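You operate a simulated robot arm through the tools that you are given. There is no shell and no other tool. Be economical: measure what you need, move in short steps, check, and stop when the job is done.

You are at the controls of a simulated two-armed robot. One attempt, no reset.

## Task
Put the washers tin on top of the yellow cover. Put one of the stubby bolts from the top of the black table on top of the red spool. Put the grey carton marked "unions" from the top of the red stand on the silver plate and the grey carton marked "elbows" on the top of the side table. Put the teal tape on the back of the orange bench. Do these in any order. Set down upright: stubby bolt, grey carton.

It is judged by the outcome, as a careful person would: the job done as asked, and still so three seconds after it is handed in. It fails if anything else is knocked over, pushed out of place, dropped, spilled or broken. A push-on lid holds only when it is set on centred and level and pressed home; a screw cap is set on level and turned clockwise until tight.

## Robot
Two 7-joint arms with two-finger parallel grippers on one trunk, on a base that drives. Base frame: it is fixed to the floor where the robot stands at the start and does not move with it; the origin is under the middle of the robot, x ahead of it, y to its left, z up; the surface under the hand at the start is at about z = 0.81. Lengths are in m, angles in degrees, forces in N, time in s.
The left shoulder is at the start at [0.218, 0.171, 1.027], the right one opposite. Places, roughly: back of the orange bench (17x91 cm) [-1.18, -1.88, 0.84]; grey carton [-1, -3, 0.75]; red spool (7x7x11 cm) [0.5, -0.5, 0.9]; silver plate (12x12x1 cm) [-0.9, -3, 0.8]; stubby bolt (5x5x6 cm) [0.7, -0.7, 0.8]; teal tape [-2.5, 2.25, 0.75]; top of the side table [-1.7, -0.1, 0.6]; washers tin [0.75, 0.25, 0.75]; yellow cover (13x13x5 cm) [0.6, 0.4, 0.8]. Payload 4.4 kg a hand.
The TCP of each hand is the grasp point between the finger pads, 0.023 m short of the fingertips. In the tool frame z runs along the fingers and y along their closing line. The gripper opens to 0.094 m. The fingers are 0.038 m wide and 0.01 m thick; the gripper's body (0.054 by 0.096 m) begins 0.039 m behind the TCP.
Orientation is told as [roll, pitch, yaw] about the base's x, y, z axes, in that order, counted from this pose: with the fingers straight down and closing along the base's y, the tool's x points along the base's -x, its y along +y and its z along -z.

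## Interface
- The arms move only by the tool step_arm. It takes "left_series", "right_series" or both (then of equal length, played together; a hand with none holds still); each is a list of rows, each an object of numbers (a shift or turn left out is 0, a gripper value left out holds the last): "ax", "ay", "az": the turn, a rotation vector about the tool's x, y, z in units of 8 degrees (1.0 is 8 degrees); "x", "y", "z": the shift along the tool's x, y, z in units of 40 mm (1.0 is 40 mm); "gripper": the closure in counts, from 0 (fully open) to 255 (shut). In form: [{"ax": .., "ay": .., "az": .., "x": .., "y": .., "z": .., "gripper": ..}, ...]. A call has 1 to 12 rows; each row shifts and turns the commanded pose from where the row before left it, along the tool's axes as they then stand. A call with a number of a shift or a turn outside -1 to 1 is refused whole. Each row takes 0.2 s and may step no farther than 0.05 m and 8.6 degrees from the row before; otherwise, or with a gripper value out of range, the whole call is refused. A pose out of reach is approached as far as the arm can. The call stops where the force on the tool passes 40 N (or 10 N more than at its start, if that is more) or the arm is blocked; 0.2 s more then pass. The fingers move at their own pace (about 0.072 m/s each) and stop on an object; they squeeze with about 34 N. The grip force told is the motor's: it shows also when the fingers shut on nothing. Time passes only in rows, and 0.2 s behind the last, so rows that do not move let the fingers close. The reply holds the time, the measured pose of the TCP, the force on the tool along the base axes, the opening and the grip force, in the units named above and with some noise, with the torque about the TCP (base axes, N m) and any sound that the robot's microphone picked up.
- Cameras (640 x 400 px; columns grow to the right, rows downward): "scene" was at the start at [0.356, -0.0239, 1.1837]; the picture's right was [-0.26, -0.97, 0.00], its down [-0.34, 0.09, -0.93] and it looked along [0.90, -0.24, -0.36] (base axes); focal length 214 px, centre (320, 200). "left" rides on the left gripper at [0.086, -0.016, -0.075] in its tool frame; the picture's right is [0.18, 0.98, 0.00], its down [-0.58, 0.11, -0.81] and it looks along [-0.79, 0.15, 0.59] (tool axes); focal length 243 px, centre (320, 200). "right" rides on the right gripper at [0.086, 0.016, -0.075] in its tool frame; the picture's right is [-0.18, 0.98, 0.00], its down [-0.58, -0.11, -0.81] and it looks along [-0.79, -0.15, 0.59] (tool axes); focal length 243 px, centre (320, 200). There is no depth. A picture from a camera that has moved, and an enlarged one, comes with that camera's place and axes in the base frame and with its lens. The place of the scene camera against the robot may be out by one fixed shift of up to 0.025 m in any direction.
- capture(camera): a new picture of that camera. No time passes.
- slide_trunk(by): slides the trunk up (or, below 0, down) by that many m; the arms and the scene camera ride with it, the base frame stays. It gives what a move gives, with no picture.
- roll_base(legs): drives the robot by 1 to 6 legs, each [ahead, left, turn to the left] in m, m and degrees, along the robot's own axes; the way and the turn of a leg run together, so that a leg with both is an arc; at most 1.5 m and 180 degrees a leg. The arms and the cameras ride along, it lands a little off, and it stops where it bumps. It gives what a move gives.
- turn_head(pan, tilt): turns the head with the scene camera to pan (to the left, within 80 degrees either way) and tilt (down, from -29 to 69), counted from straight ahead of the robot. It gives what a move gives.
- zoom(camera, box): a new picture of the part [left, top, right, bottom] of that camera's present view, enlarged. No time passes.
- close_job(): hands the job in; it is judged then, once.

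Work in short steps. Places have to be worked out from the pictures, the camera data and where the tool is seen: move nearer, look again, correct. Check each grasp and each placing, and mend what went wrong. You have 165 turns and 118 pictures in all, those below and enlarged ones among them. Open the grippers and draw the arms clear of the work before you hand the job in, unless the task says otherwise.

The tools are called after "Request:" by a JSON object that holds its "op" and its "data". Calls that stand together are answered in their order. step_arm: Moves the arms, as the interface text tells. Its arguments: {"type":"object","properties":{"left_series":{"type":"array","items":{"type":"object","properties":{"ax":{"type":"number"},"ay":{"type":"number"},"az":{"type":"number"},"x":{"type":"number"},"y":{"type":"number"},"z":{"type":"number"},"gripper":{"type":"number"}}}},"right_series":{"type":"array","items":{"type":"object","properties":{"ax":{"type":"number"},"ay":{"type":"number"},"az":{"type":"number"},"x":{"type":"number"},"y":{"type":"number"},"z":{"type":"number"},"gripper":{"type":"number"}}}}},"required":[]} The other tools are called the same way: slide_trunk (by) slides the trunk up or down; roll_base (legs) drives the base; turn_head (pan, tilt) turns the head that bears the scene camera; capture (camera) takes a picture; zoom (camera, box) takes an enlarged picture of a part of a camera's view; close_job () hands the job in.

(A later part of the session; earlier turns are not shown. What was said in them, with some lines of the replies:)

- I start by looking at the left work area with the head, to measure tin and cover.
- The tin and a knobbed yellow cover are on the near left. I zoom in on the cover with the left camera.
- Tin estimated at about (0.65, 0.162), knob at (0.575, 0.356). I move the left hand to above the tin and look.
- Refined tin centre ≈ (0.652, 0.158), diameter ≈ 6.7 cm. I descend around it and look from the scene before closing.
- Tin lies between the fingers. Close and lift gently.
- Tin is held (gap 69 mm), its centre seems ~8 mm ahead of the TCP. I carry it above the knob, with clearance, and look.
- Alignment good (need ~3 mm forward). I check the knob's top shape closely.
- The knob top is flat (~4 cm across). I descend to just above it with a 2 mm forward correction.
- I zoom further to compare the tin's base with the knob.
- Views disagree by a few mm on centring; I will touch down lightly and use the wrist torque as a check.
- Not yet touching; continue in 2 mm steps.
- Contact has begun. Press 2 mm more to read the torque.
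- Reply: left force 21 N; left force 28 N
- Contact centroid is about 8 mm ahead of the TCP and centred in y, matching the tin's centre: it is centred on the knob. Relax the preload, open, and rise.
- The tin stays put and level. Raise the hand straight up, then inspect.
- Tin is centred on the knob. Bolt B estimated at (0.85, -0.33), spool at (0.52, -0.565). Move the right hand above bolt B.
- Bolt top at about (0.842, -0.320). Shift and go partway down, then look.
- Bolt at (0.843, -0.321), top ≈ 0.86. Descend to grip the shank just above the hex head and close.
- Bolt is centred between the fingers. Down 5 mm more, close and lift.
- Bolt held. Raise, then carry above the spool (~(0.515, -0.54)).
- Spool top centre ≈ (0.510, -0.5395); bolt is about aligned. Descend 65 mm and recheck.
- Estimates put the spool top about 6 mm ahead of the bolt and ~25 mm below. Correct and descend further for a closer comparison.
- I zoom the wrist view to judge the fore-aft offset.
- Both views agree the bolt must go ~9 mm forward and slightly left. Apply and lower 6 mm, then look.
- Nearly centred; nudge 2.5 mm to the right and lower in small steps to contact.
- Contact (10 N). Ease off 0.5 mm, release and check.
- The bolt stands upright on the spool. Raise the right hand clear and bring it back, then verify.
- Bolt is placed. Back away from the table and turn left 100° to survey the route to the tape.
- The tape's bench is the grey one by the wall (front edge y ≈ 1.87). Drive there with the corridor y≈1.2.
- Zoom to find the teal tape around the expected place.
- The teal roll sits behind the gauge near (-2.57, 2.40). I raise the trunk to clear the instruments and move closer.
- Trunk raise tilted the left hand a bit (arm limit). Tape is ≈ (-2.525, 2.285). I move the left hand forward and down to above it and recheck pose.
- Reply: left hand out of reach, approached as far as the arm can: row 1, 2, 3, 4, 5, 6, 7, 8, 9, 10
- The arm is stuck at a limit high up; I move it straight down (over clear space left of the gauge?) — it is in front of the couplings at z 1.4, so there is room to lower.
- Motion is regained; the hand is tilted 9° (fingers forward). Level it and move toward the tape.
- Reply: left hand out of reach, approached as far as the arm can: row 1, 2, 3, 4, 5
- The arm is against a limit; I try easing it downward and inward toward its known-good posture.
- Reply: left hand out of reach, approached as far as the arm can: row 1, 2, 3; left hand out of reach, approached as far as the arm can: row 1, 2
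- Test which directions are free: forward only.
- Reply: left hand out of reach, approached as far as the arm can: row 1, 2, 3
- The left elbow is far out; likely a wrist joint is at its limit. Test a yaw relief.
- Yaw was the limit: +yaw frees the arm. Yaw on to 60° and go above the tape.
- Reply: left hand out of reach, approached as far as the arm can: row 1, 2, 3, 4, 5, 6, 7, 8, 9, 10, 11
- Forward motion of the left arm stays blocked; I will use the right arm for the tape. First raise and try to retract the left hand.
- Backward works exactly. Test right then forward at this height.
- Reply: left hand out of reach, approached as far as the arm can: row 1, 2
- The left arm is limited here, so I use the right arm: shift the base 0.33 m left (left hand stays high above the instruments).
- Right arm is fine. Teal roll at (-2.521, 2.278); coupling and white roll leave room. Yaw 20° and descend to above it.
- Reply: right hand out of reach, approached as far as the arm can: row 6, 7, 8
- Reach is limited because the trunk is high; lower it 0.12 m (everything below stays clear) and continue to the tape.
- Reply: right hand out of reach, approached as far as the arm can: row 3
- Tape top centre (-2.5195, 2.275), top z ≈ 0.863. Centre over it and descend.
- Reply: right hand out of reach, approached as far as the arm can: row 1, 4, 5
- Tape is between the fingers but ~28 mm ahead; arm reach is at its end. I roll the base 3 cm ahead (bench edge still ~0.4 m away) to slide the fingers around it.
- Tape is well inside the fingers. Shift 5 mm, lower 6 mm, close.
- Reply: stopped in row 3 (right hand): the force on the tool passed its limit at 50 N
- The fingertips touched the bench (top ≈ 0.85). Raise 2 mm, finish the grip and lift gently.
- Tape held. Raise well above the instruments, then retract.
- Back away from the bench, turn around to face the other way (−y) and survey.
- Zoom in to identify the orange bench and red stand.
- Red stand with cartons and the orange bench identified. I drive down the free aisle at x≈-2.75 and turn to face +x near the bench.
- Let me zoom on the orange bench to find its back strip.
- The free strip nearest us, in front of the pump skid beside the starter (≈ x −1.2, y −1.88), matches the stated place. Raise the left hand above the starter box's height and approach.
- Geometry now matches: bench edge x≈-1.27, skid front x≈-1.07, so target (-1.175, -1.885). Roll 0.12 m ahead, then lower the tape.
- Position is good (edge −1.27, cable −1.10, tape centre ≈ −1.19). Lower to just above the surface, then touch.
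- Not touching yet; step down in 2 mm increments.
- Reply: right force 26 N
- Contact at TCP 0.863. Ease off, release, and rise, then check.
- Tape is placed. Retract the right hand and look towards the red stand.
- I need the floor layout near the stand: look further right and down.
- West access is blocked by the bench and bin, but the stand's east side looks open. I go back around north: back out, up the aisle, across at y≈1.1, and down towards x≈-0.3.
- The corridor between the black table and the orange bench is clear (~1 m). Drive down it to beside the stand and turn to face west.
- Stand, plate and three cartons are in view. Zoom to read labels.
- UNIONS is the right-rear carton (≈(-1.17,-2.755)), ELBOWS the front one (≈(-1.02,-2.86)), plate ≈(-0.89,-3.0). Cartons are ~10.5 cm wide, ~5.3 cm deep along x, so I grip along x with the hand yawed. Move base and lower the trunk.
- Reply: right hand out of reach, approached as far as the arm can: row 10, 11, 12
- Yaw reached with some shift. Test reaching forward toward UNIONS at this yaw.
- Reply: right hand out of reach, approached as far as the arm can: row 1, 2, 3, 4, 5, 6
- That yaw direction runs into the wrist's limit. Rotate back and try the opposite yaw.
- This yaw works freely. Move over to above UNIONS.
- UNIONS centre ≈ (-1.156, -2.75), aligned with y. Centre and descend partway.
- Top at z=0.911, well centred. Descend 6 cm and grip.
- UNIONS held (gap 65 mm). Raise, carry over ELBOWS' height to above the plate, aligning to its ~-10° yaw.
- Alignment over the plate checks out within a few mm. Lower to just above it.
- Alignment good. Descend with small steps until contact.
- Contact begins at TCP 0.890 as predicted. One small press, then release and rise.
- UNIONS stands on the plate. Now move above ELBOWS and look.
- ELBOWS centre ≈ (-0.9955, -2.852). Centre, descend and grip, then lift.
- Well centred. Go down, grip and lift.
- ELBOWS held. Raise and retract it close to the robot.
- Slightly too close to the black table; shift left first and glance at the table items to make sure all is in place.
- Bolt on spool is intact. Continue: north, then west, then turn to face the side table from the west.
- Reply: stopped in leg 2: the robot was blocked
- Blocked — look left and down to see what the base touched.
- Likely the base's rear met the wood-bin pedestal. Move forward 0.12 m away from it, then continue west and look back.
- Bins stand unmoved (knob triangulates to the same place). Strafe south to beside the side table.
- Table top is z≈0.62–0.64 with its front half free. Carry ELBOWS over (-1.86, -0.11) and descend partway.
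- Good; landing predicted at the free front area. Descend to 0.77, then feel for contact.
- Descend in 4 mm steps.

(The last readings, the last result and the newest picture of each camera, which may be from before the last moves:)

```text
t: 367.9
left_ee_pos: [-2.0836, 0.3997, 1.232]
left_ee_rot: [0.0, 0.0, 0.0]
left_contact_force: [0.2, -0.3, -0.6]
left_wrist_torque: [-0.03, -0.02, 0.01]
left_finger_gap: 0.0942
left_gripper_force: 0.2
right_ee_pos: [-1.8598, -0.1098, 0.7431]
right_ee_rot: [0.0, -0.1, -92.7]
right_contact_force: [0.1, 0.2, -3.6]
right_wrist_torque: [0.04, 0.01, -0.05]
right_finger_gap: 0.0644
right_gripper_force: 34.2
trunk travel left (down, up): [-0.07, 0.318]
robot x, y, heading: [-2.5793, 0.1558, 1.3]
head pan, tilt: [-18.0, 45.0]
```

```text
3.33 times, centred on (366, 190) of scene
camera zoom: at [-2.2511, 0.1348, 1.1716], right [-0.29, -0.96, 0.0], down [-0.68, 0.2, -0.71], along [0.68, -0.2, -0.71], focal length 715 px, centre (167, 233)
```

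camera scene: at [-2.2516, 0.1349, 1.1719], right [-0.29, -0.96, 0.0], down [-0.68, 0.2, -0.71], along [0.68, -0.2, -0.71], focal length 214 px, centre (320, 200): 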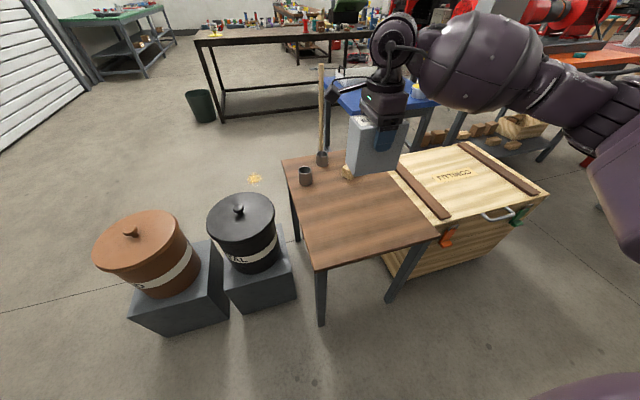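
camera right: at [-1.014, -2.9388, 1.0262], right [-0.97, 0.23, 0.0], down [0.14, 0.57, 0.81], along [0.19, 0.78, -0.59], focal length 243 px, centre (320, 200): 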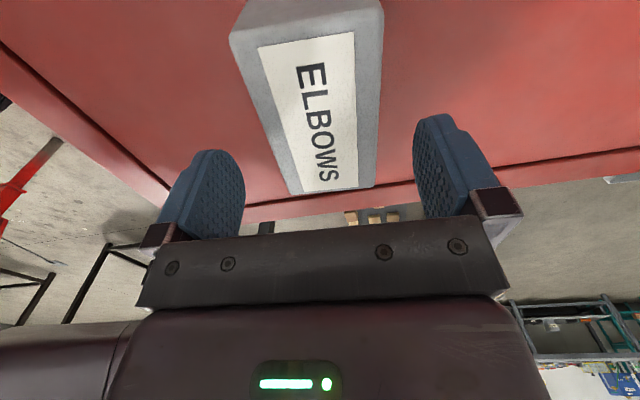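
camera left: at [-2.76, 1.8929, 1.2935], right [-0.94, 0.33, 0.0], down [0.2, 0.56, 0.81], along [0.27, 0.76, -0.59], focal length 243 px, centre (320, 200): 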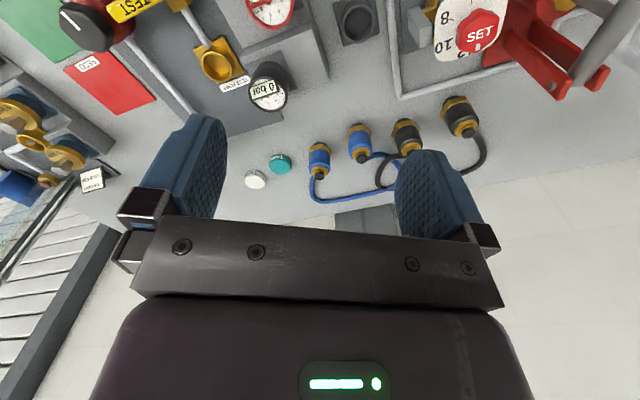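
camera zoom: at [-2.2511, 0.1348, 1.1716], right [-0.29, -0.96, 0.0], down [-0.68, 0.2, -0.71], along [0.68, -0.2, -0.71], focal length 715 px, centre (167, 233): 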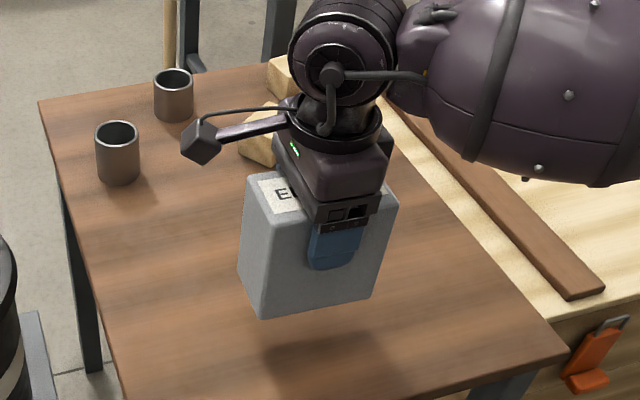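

The shadow shows some gap yet. Continue down with checks.

Request:
{"op": "step_arm", "data": {"right_series": [{"z": 0.2}, {"z": 0.2}, {"z": 0.1}, {}]}}

Request:
{"op": "step_arm", "data": {"right_series": [{"z": 0.1}, {}, {"z": 0.1}, {}]}}

Request:
{"op": "step_arm", "data": {"right_series": [{"z": 0.1}, {}, {"z": 0.1}, {}]}}

Request:
{"op": "zoom", "data": {"camera": "scene", "box": [270, 130, 462, 250]}}

```text
t: 368.9
left_ee_pos: [-2.0842, 0.4009, 1.2313]
left_ee_rot: [0.0, 0.0, 0.0]
left_contact_force: [0.2, 0.1, -0.2]
left_wrist_torque: [0.01, 0.01, 0.03]
left_finger_gap: 0.0939
left_gripper_force: 0.1
right_ee_pos: [-1.8601, -0.11, 0.7224]
right_ee_rot: [0.1, -0.2, -92.7]
right_contact_force: [0.2, 0.3, -2.8]
right_wrist_torque: [-0.02, 0.02, 0.01]
right_finger_gap: 0.0649
right_gripper_force: 34.1
trunk travel left (down, up): [-0.07, 0.318]
robot x, y, heading: [-2.5799, 0.1512, 1.4]
head pan, tilt: [-18.0, 45.0]
```

```text
t: 369.9
left_ee_pos: [-2.0839, 0.3993, 1.2313]
left_ee_rot: [0.0, 0.1, -0.1]
left_contact_force: [0.4, -0.4, -0.5]
left_wrist_torque: [-0.02, -0.01, 0.01]
left_finger_gap: 0.094
left_gripper_force: 0.0
right_ee_pos: [-1.8598, -0.1089, 0.7151]
right_ee_rot: [0.0, -0.2, -92.7]
right_contact_force: [-0.3, 0.0, -3.9]
right_wrist_torque: [-0.03, -0.02, 0.03]
right_finger_gap: 0.0651
right_gripper_force: 34.4
trunk travel left (down, up): [-0.07, 0.318]
robot x, y, heading: [-2.5801, 0.1519, 1.1]
head pan, tilt: [-18.0, 45.0]
```

```text
t: 370.9
left_ee_pos: [-2.0842, 0.4006, 1.2326]
left_ee_rot: [0.0, 0.0, 0.0]
left_contact_force: [-0.2, 0.7, -0.6]
left_wrist_torque: [-0.02, 0.0, 0.0]
left_finger_gap: 0.0941
left_gripper_force: 0.1
right_ee_pos: [-1.8603, -0.1086, 0.708]
right_ee_rot: [0.1, 0.1, -92.7]
right_contact_force: [-1.1, -0.7, -3.3]
right_wrist_torque: [0.04, 0.02, -0.02]
right_finger_gap: 0.0647
right_gripper_force: 33.9
trunk travel left (down, up): [-0.07, 0.318]
robot x, y, heading: [-2.5782, 0.1533, 1.2]
head pan, tilt: [-18.0, 45.0]
```

```text
3.33 times, centred on (366, 190) of scene
camera zoom: at [-2.2511, 0.1348, 1.1716], right [-0.29, -0.96, 0.0], down [-0.68, 0.2, -0.71], along [0.68, -0.2, -0.71], focal length 715 px, centre (167, 233)
```

zoom: 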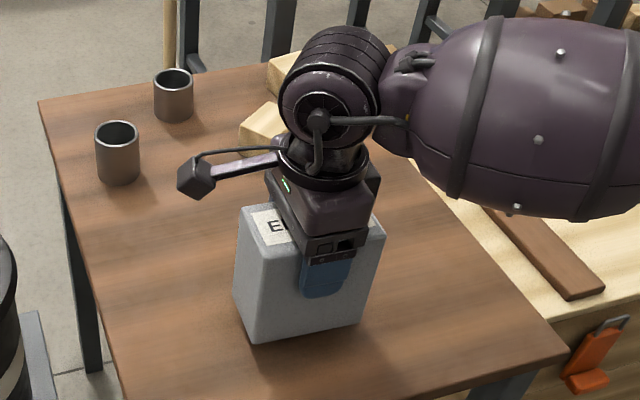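

Request:
{"op": "step_arm", "data": {"right_series": [{"z": 0.1}, {}, {"z": 0.05}, {}]}}

Request:
{"op": "step_arm", "data": {"right_series": [{"z": 0.08}, {}]}}

Request:
{"op": "step_arm", "data": {"right_series": [{"z": 0.08}, {}]}}

Request:
{"op": "step_arm", "data": {"right_series": [{"z": 0.08}, {}]}}

```text
t: 371.9
left_ee_pos: [-2.0842, 0.3999, 1.2319]
left_ee_rot: [0.1, 0.0, 0.0]
left_contact_force: [-0.1, 0.5, -1.1]
left_wrist_torque: [-0.01, 0.01, -0.04]
left_finger_gap: 0.0939
left_gripper_force: 0.0
right_ee_pos: [-1.8593, -0.1088, 0.7022]
right_ee_rot: [0.1, -0.1, -92.7]
right_contact_force: [-0.4, -0.2, -3.5]
right_wrist_torque: [0.01, -0.03, -0.01]
right_finger_gap: 0.0649
right_gripper_force: 33.8
trunk travel left (down, up): [-0.07, 0.318]
robot x, y, heading: [-2.5771, 0.1537, 1.3]
head pan, tilt: [-18.0, 45.0]
```

```text
t: 372.6
left_ee_pos: [-2.0827, 0.4009, 1.2321]
left_ee_rot: [0.0, 0.0, 0.1]
left_contact_force: [-0.2, 0.1, 0.5]
left_wrist_torque: [0.02, -0.02, 0.04]
left_finger_gap: 0.0939
left_gripper_force: 0.0
right_ee_pos: [-1.8607, -0.109, 0.7002]
right_ee_rot: [0.1, -0.1, -92.6]
right_contact_force: [1.0, -0.4, -3.8]
right_wrist_torque: [0.02, -0.02, 0.01]
right_finger_gap: 0.0647
right_gripper_force: 34.2
trunk travel left (down, up): [-0.07, 0.318]
robot x, y, heading: [-2.5797, 0.1525, 1.4]
head pan, tilt: [-18.0, 45.0]
```

```text
t: 373.1
left_ee_pos: [-2.0844, 0.4001, 1.2306]
left_ee_rot: [-0.1, 0.0, -0.1]
left_contact_force: [0.6, 1.0, 0.4]
left_wrist_torque: [0.01, 0.0, 0.03]
left_finger_gap: 0.0943
left_gripper_force: 0.1
right_ee_pos: [-1.8602, -0.1101, 0.6957]
right_ee_rot: [0.1, -0.1, -92.8]
right_contact_force: [-0.2, -0.6, -3.9]
right_wrist_torque: [0.0, -0.01, -0.03]
right_finger_gap: 0.065
right_gripper_force: 34.2
trunk travel left (down, up): [-0.07, 0.318]
robot x, y, heading: [-2.5764, 0.1527, 1.3]
head pan, tilt: [-18.0, 45.0]
```

```text
t: 373.8
left_ee_pos: [-2.0833, 0.3995, 1.2317]
left_ee_rot: [-0.1, 0.0, 0.0]
left_contact_force: [-0.5, 0.2, 0.7]
left_wrist_torque: [-0.01, -0.02, -0.03]
left_finger_gap: 0.0941
left_gripper_force: 0.0
right_ee_pos: [-1.861, -0.1103, 0.6919]
right_ee_rot: [0.1, -0.1, -92.6]
right_contact_force: [-0.6, -0.7, -4.2]
right_wrist_torque: [0.02, -0.03, -0.02]
right_finger_gap: 0.0648
right_gripper_force: 33.8
trunk travel left (down, up): [-0.07, 0.318]
robot x, y, heading: [-2.5791, 0.1544, 1.3]
head pan, tilt: [-18.0, 45.0]
```

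Request:
{"op": "step_arm", "data": {"right_series": [{"z": 0.08}, {}]}}

Request:
{"op": "step_arm", "data": {"right_series": [{"z": 0.08}, {}]}}

Request:
{"op": "step_arm", "data": {"right_series": [{"z": 0.08}, {}]}}

Request:
{"op": "zoom", "data": {"camera": "scene", "box": [270, 130, 462, 250]}}

```text
t: 374.4
left_ee_pos: [-2.0851, 0.402, 1.2318]
left_ee_rot: [-0.1, -0.1, 0.0]
left_contact_force: [0.0, 0.5, -0.1]
left_wrist_torque: [0.01, 0.0, -0.03]
left_finger_gap: 0.094
left_gripper_force: 0.1
right_ee_pos: [-1.8614, -0.1095, 0.6912]
right_ee_rot: [0.2, -0.1, -92.7]
right_contact_force: [-1.4, -1.4, 3.9]
right_wrist_torque: [-0.38, 0.39, -0.06]
right_finger_gap: 0.0652
right_gripper_force: 34.3
trunk travel left (down, up): [-0.07, 0.318]
robot x, y, heading: [-2.5821, 0.1518, 1.3]
head pan, tilt: [-18.0, 45.0]
```

```text
t: 374.9
left_ee_pos: [-2.0859, 0.4012, 1.2337]
left_ee_rot: [0.0, -0.2, 0.0]
left_contact_force: [-0.7, 0.3, 0.5]
left_wrist_torque: [0.0, 0.0, -0.01]
left_finger_gap: 0.094
left_gripper_force: 0.1
right_ee_pos: [-1.8605, -0.1099, 0.6898]
right_ee_rot: [0.4, 0.0, -92.7]
right_contact_force: [-8.1, -0.1, 22.3]
right_wrist_torque: [-0.22, 1.55, -0.09]
right_finger_gap: 0.0649
right_gripper_force: 33.7
trunk travel left (down, up): [-0.07, 0.318]
robot x, y, heading: [-2.575, 0.1525, 1.3]
head pan, tilt: [-18.0, 45.0]
```

```text
t: 375.6
left_ee_pos: [-2.0865, 0.4014, 1.2314]
left_ee_rot: [-0.1, -0.1, 0.1]
left_contact_force: [0.1, 1.0, 0.9]
left_wrist_torque: [0.04, -0.01, 0.01]
left_finger_gap: 0.0942
left_gripper_force: 0.0
right_ee_pos: [-1.8601, -0.1074, 0.6864]
right_ee_rot: [0.4, 0.0, -92.6]
right_contact_force: [-4.0, 1.0, 26.0]
right_wrist_torque: [0.14, 1.35, 0.07]
right_finger_gap: 0.0652
right_gripper_force: 34.2
trunk travel left (down, up): [-0.07, 0.318]
robot x, y, heading: [-2.58, 0.16, 1.3]
head pan, tilt: [-18.0, 45.0]
```

```text
3.33 times, centred on (366, 190) of scene
camera zoom: at [-2.2535, 0.1356, 1.1725], right [-0.29, -0.96, 0.0], down [-0.68, 0.2, -0.71], along [0.68, -0.2, -0.71], focal length 715 px, centre (167, 233)
```

zoom: 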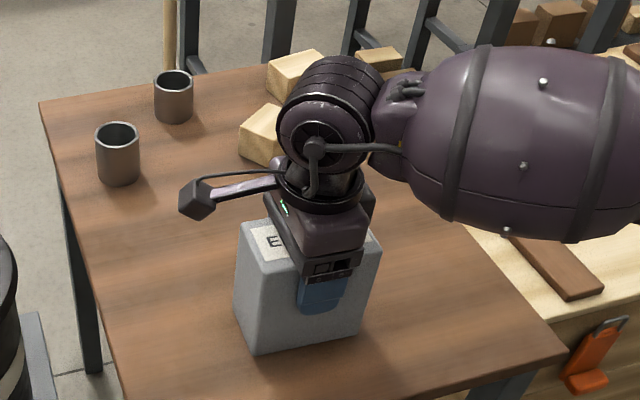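

Resting on the table (contact at TCP ≈ 0.69). Ease off 3 mm, release, rise slightly.

Request:
{"op": "step_arm", "data": {"right_series": [{"z": -0.12}, {}, {"gripper": 0}, {}, {}, {}]}}

Request:
{"op": "zoom", "data": {"camera": "scene", "box": [270, 130, 462, 250]}}

```text
t: 376.9
left_ee_pos: [-2.0846, 0.4011, 1.2329]
left_ee_rot: [0.0, -0.1, 0.0]
left_contact_force: [1.5, 0.6, 0.1]
left_wrist_torque: [-0.02, 0.01, 0.02]
left_finger_gap: 0.0938
left_gripper_force: 0.0
right_ee_pos: [-1.8594, -0.111, 0.6863]
right_ee_rot: [0.1, -0.1, -92.7]
right_contact_force: [0.1, 0.0, 0.0]
right_wrist_torque: [0.01, 0.01, 0.03]
right_finger_gap: 0.0939
right_gripper_force: 0.2
trunk travel left (down, up): [-0.07, 0.318]
robot x, y, heading: [-2.5785, 0.1516, 1.3]
head pan, tilt: [-18.0, 45.0]
```

```text
3.33 times, centred on (366, 190) of scene
camera zoom: at [-2.2513, 0.1348, 1.1716], right [-0.29, -0.96, 0.0], down [-0.68, 0.2, -0.71], along [0.68, -0.2, -0.71], focal length 715 px, centre (167, 233)
```

zoom: 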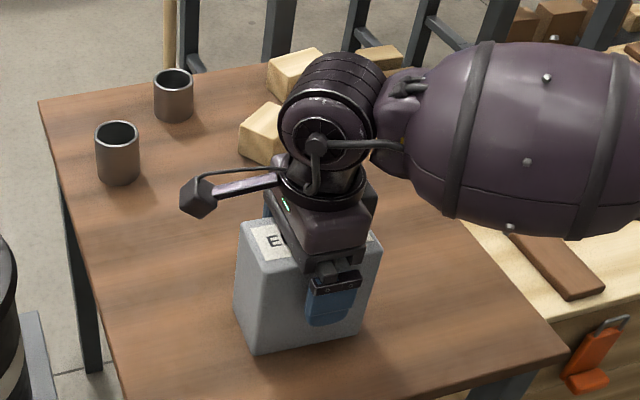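

Released and upright. Raise straight up and clear.

Request:
{"op": "step_arm", "data": {"right_series": [{"z": -0.3}, {"z": -0.6}, {"z": -0.9}, {"z": -0.9}, {"z": -0.9}, {"z": -0.9}, {"z": -0.9}, {"z": -0.9}, {"z": -0.9}, {"z": -0.9}, {}]}}

Request:
{"op": "capture", "data": {"camera": "scene"}}

```text
t: 379.4
left_ee_pos: [-2.0839, 0.4002, 1.2307]
left_ee_rot: [-0.2, 0.1, -0.1]
left_contact_force: [0.4, 0.0, -0.1]
left_wrist_torque: [0.02, -0.03, 0.03]
left_finger_gap: 0.094
left_gripper_force: 0.1
right_ee_pos: [-1.8602, -0.1111, 1.0122]
right_ee_rot: [0.1, -0.1, -92.7]
right_contact_force: [0.6, -0.4, 0.1]
right_wrist_torque: [-0.02, 0.01, 0.0]
right_finger_gap: 0.094
right_gripper_force: 0.0
trunk travel left (down, up): [-0.07, 0.318]
robot x, y, heading: [-2.5784, 0.151, 1.5]
head pan, tilt: [-18.0, 45.0]
```

```text
14 pictures are left
camera scene: at [-2.2509, 0.1347, 1.1713], right [-0.29, -0.96, 0.0], down [-0.68, 0.2, -0.71], along [0.68, -0.2, -0.71], focal length 214 px, centre (320, 200)
```

scene: 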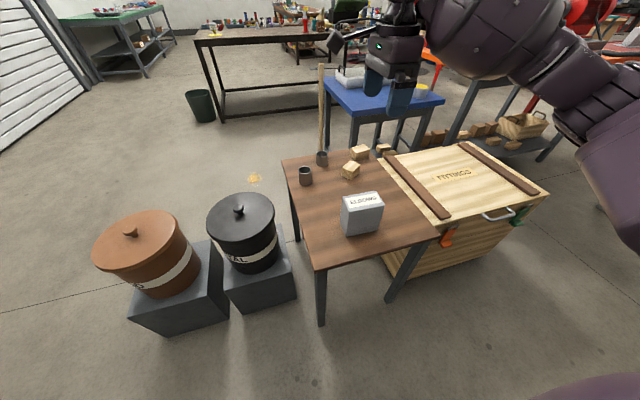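

All set; verify the tin on the cover in the distance, then retract the arm.

Request:
{"op": "turn_head", "data": {"pan": 10, "tilt": 20}}

Request:
{"op": "capture", "data": {"camera": "scene"}}

Request:
{"op": "step_arm", "data": {"right_series": [{"z": -0.8}, {"z": -0.8}, {"z": -0.8}, {"y": -0.8}, {"y": -0.8}, {"y": -0.8}, {"y": -0.8}, {"y": -0.8}, {}]}}

```text
t: 380.3
left_ee_pos: [-2.0842, 0.4011, 1.2318]
left_ee_rot: [0.0, 0.0, 0.0]
left_contact_force: [0.1, 0.5, -0.8]
left_wrist_torque: [0.01, 0.04, -0.02]
left_finger_gap: 0.0941
left_gripper_force: 0.0
right_ee_pos: [-1.8601, -0.1103, 1.0113]
right_ee_rot: [0.1, -0.1, -92.7]
right_contact_force: [0.4, -0.6, 0.6]
right_wrist_torque: [-0.01, 0.02, 0.0]
right_finger_gap: 0.0939
right_gripper_force: 0.1
trunk travel left (down, up): [-0.07, 0.318]
robot x, y, heading: [-2.5816, 0.1545, 1.4]
head pan, tilt: [10.0, 20.0]
```

```text
13 pictures are left
camera scene: at [-2.2378, 0.1764, 1.2102], right [0.19, -0.98, 0.0], down [-0.34, -0.07, -0.94], along [0.92, 0.18, -0.34], focal length 214 px, centre (320, 200)
```

scene: 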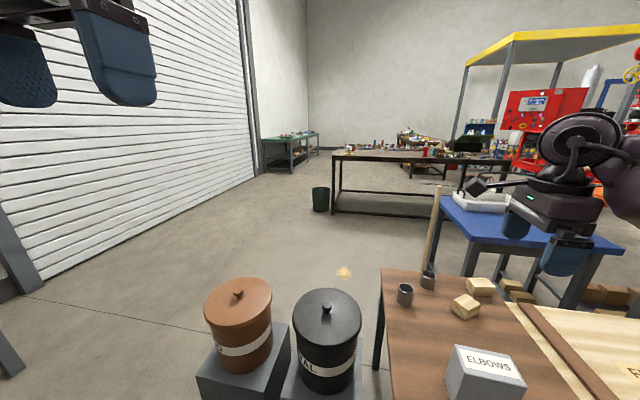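

```text
t: 382.3
left_ee_pos: [-2.0838, 0.4004, 1.2323]
left_ee_rot: [0.0, 0.0, 0.0]
left_contact_force: [-0.2, -0.1, -0.1]
left_wrist_torque: [0.01, 0.0, 0.0]
left_finger_gap: 0.0942
left_gripper_force: 0.0
right_ee_pos: [-2.0192, -0.1004, 1.1062]
right_ee_rot: [0.1, 0.0, -92.7]
right_contact_force: [0.8, -0.3, 0.5]
right_wrist_torque: [0.03, 0.0, 0.01]
right_finger_gap: 0.0941
right_gripper_force: 0.0
trunk travel left (down, up): [-0.07, 0.318]
robot x, y, heading: [-2.5753, 0.1488, 1.0]
head pan, tilt: [10.0, 20.0]
```

Request:
{"op": "zoom", "data": {"camera": "scene", "box": [320, 130, 416, 190]}}

```text
6.67 times, centred on (368, 160) of scene
camera zoom: at [-2.2375, 0.1765, 1.2101], right [0.2, -0.98, 0.0], down [-0.34, -0.07, -0.94], along [0.92, 0.18, -0.34], focal length 1430 px, centre (0, 467)
```

zoom: 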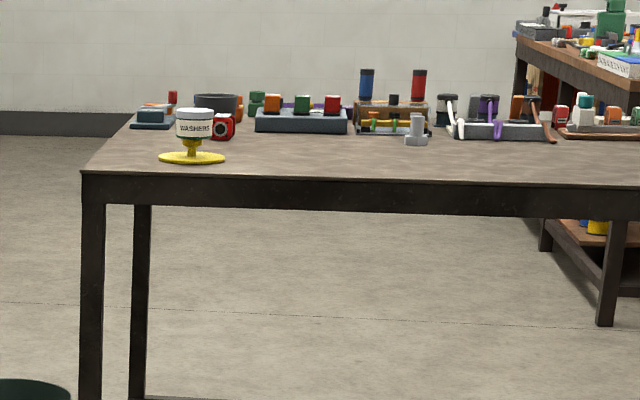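

The tin is still level on the cover's knob. The bolt, tape and both cartons are placed, the grippers are open and the arms are clear, so I hand the job in.

Request:
{"op": "close_job", "data": {}}

```text
The job is handed in.
```

I've handed the job in with all five items placed; the base bumped once along the way, most likely against the wood bin's pedestal, but the bin didn't look moved or tipped.

- **Washers tin:** balanced on the yellow cover's knob; it was still level when I last looked.
- **Stubby bolt:** upright on the red spool.
- **Unions carton:** upright on the silver plate.
- **Elbows carton:** upright on the side table.
- **Teal tape:** on the orange bench, on the strip in front of the pump. I took that as the "back" because it matched the coordinates you gave.
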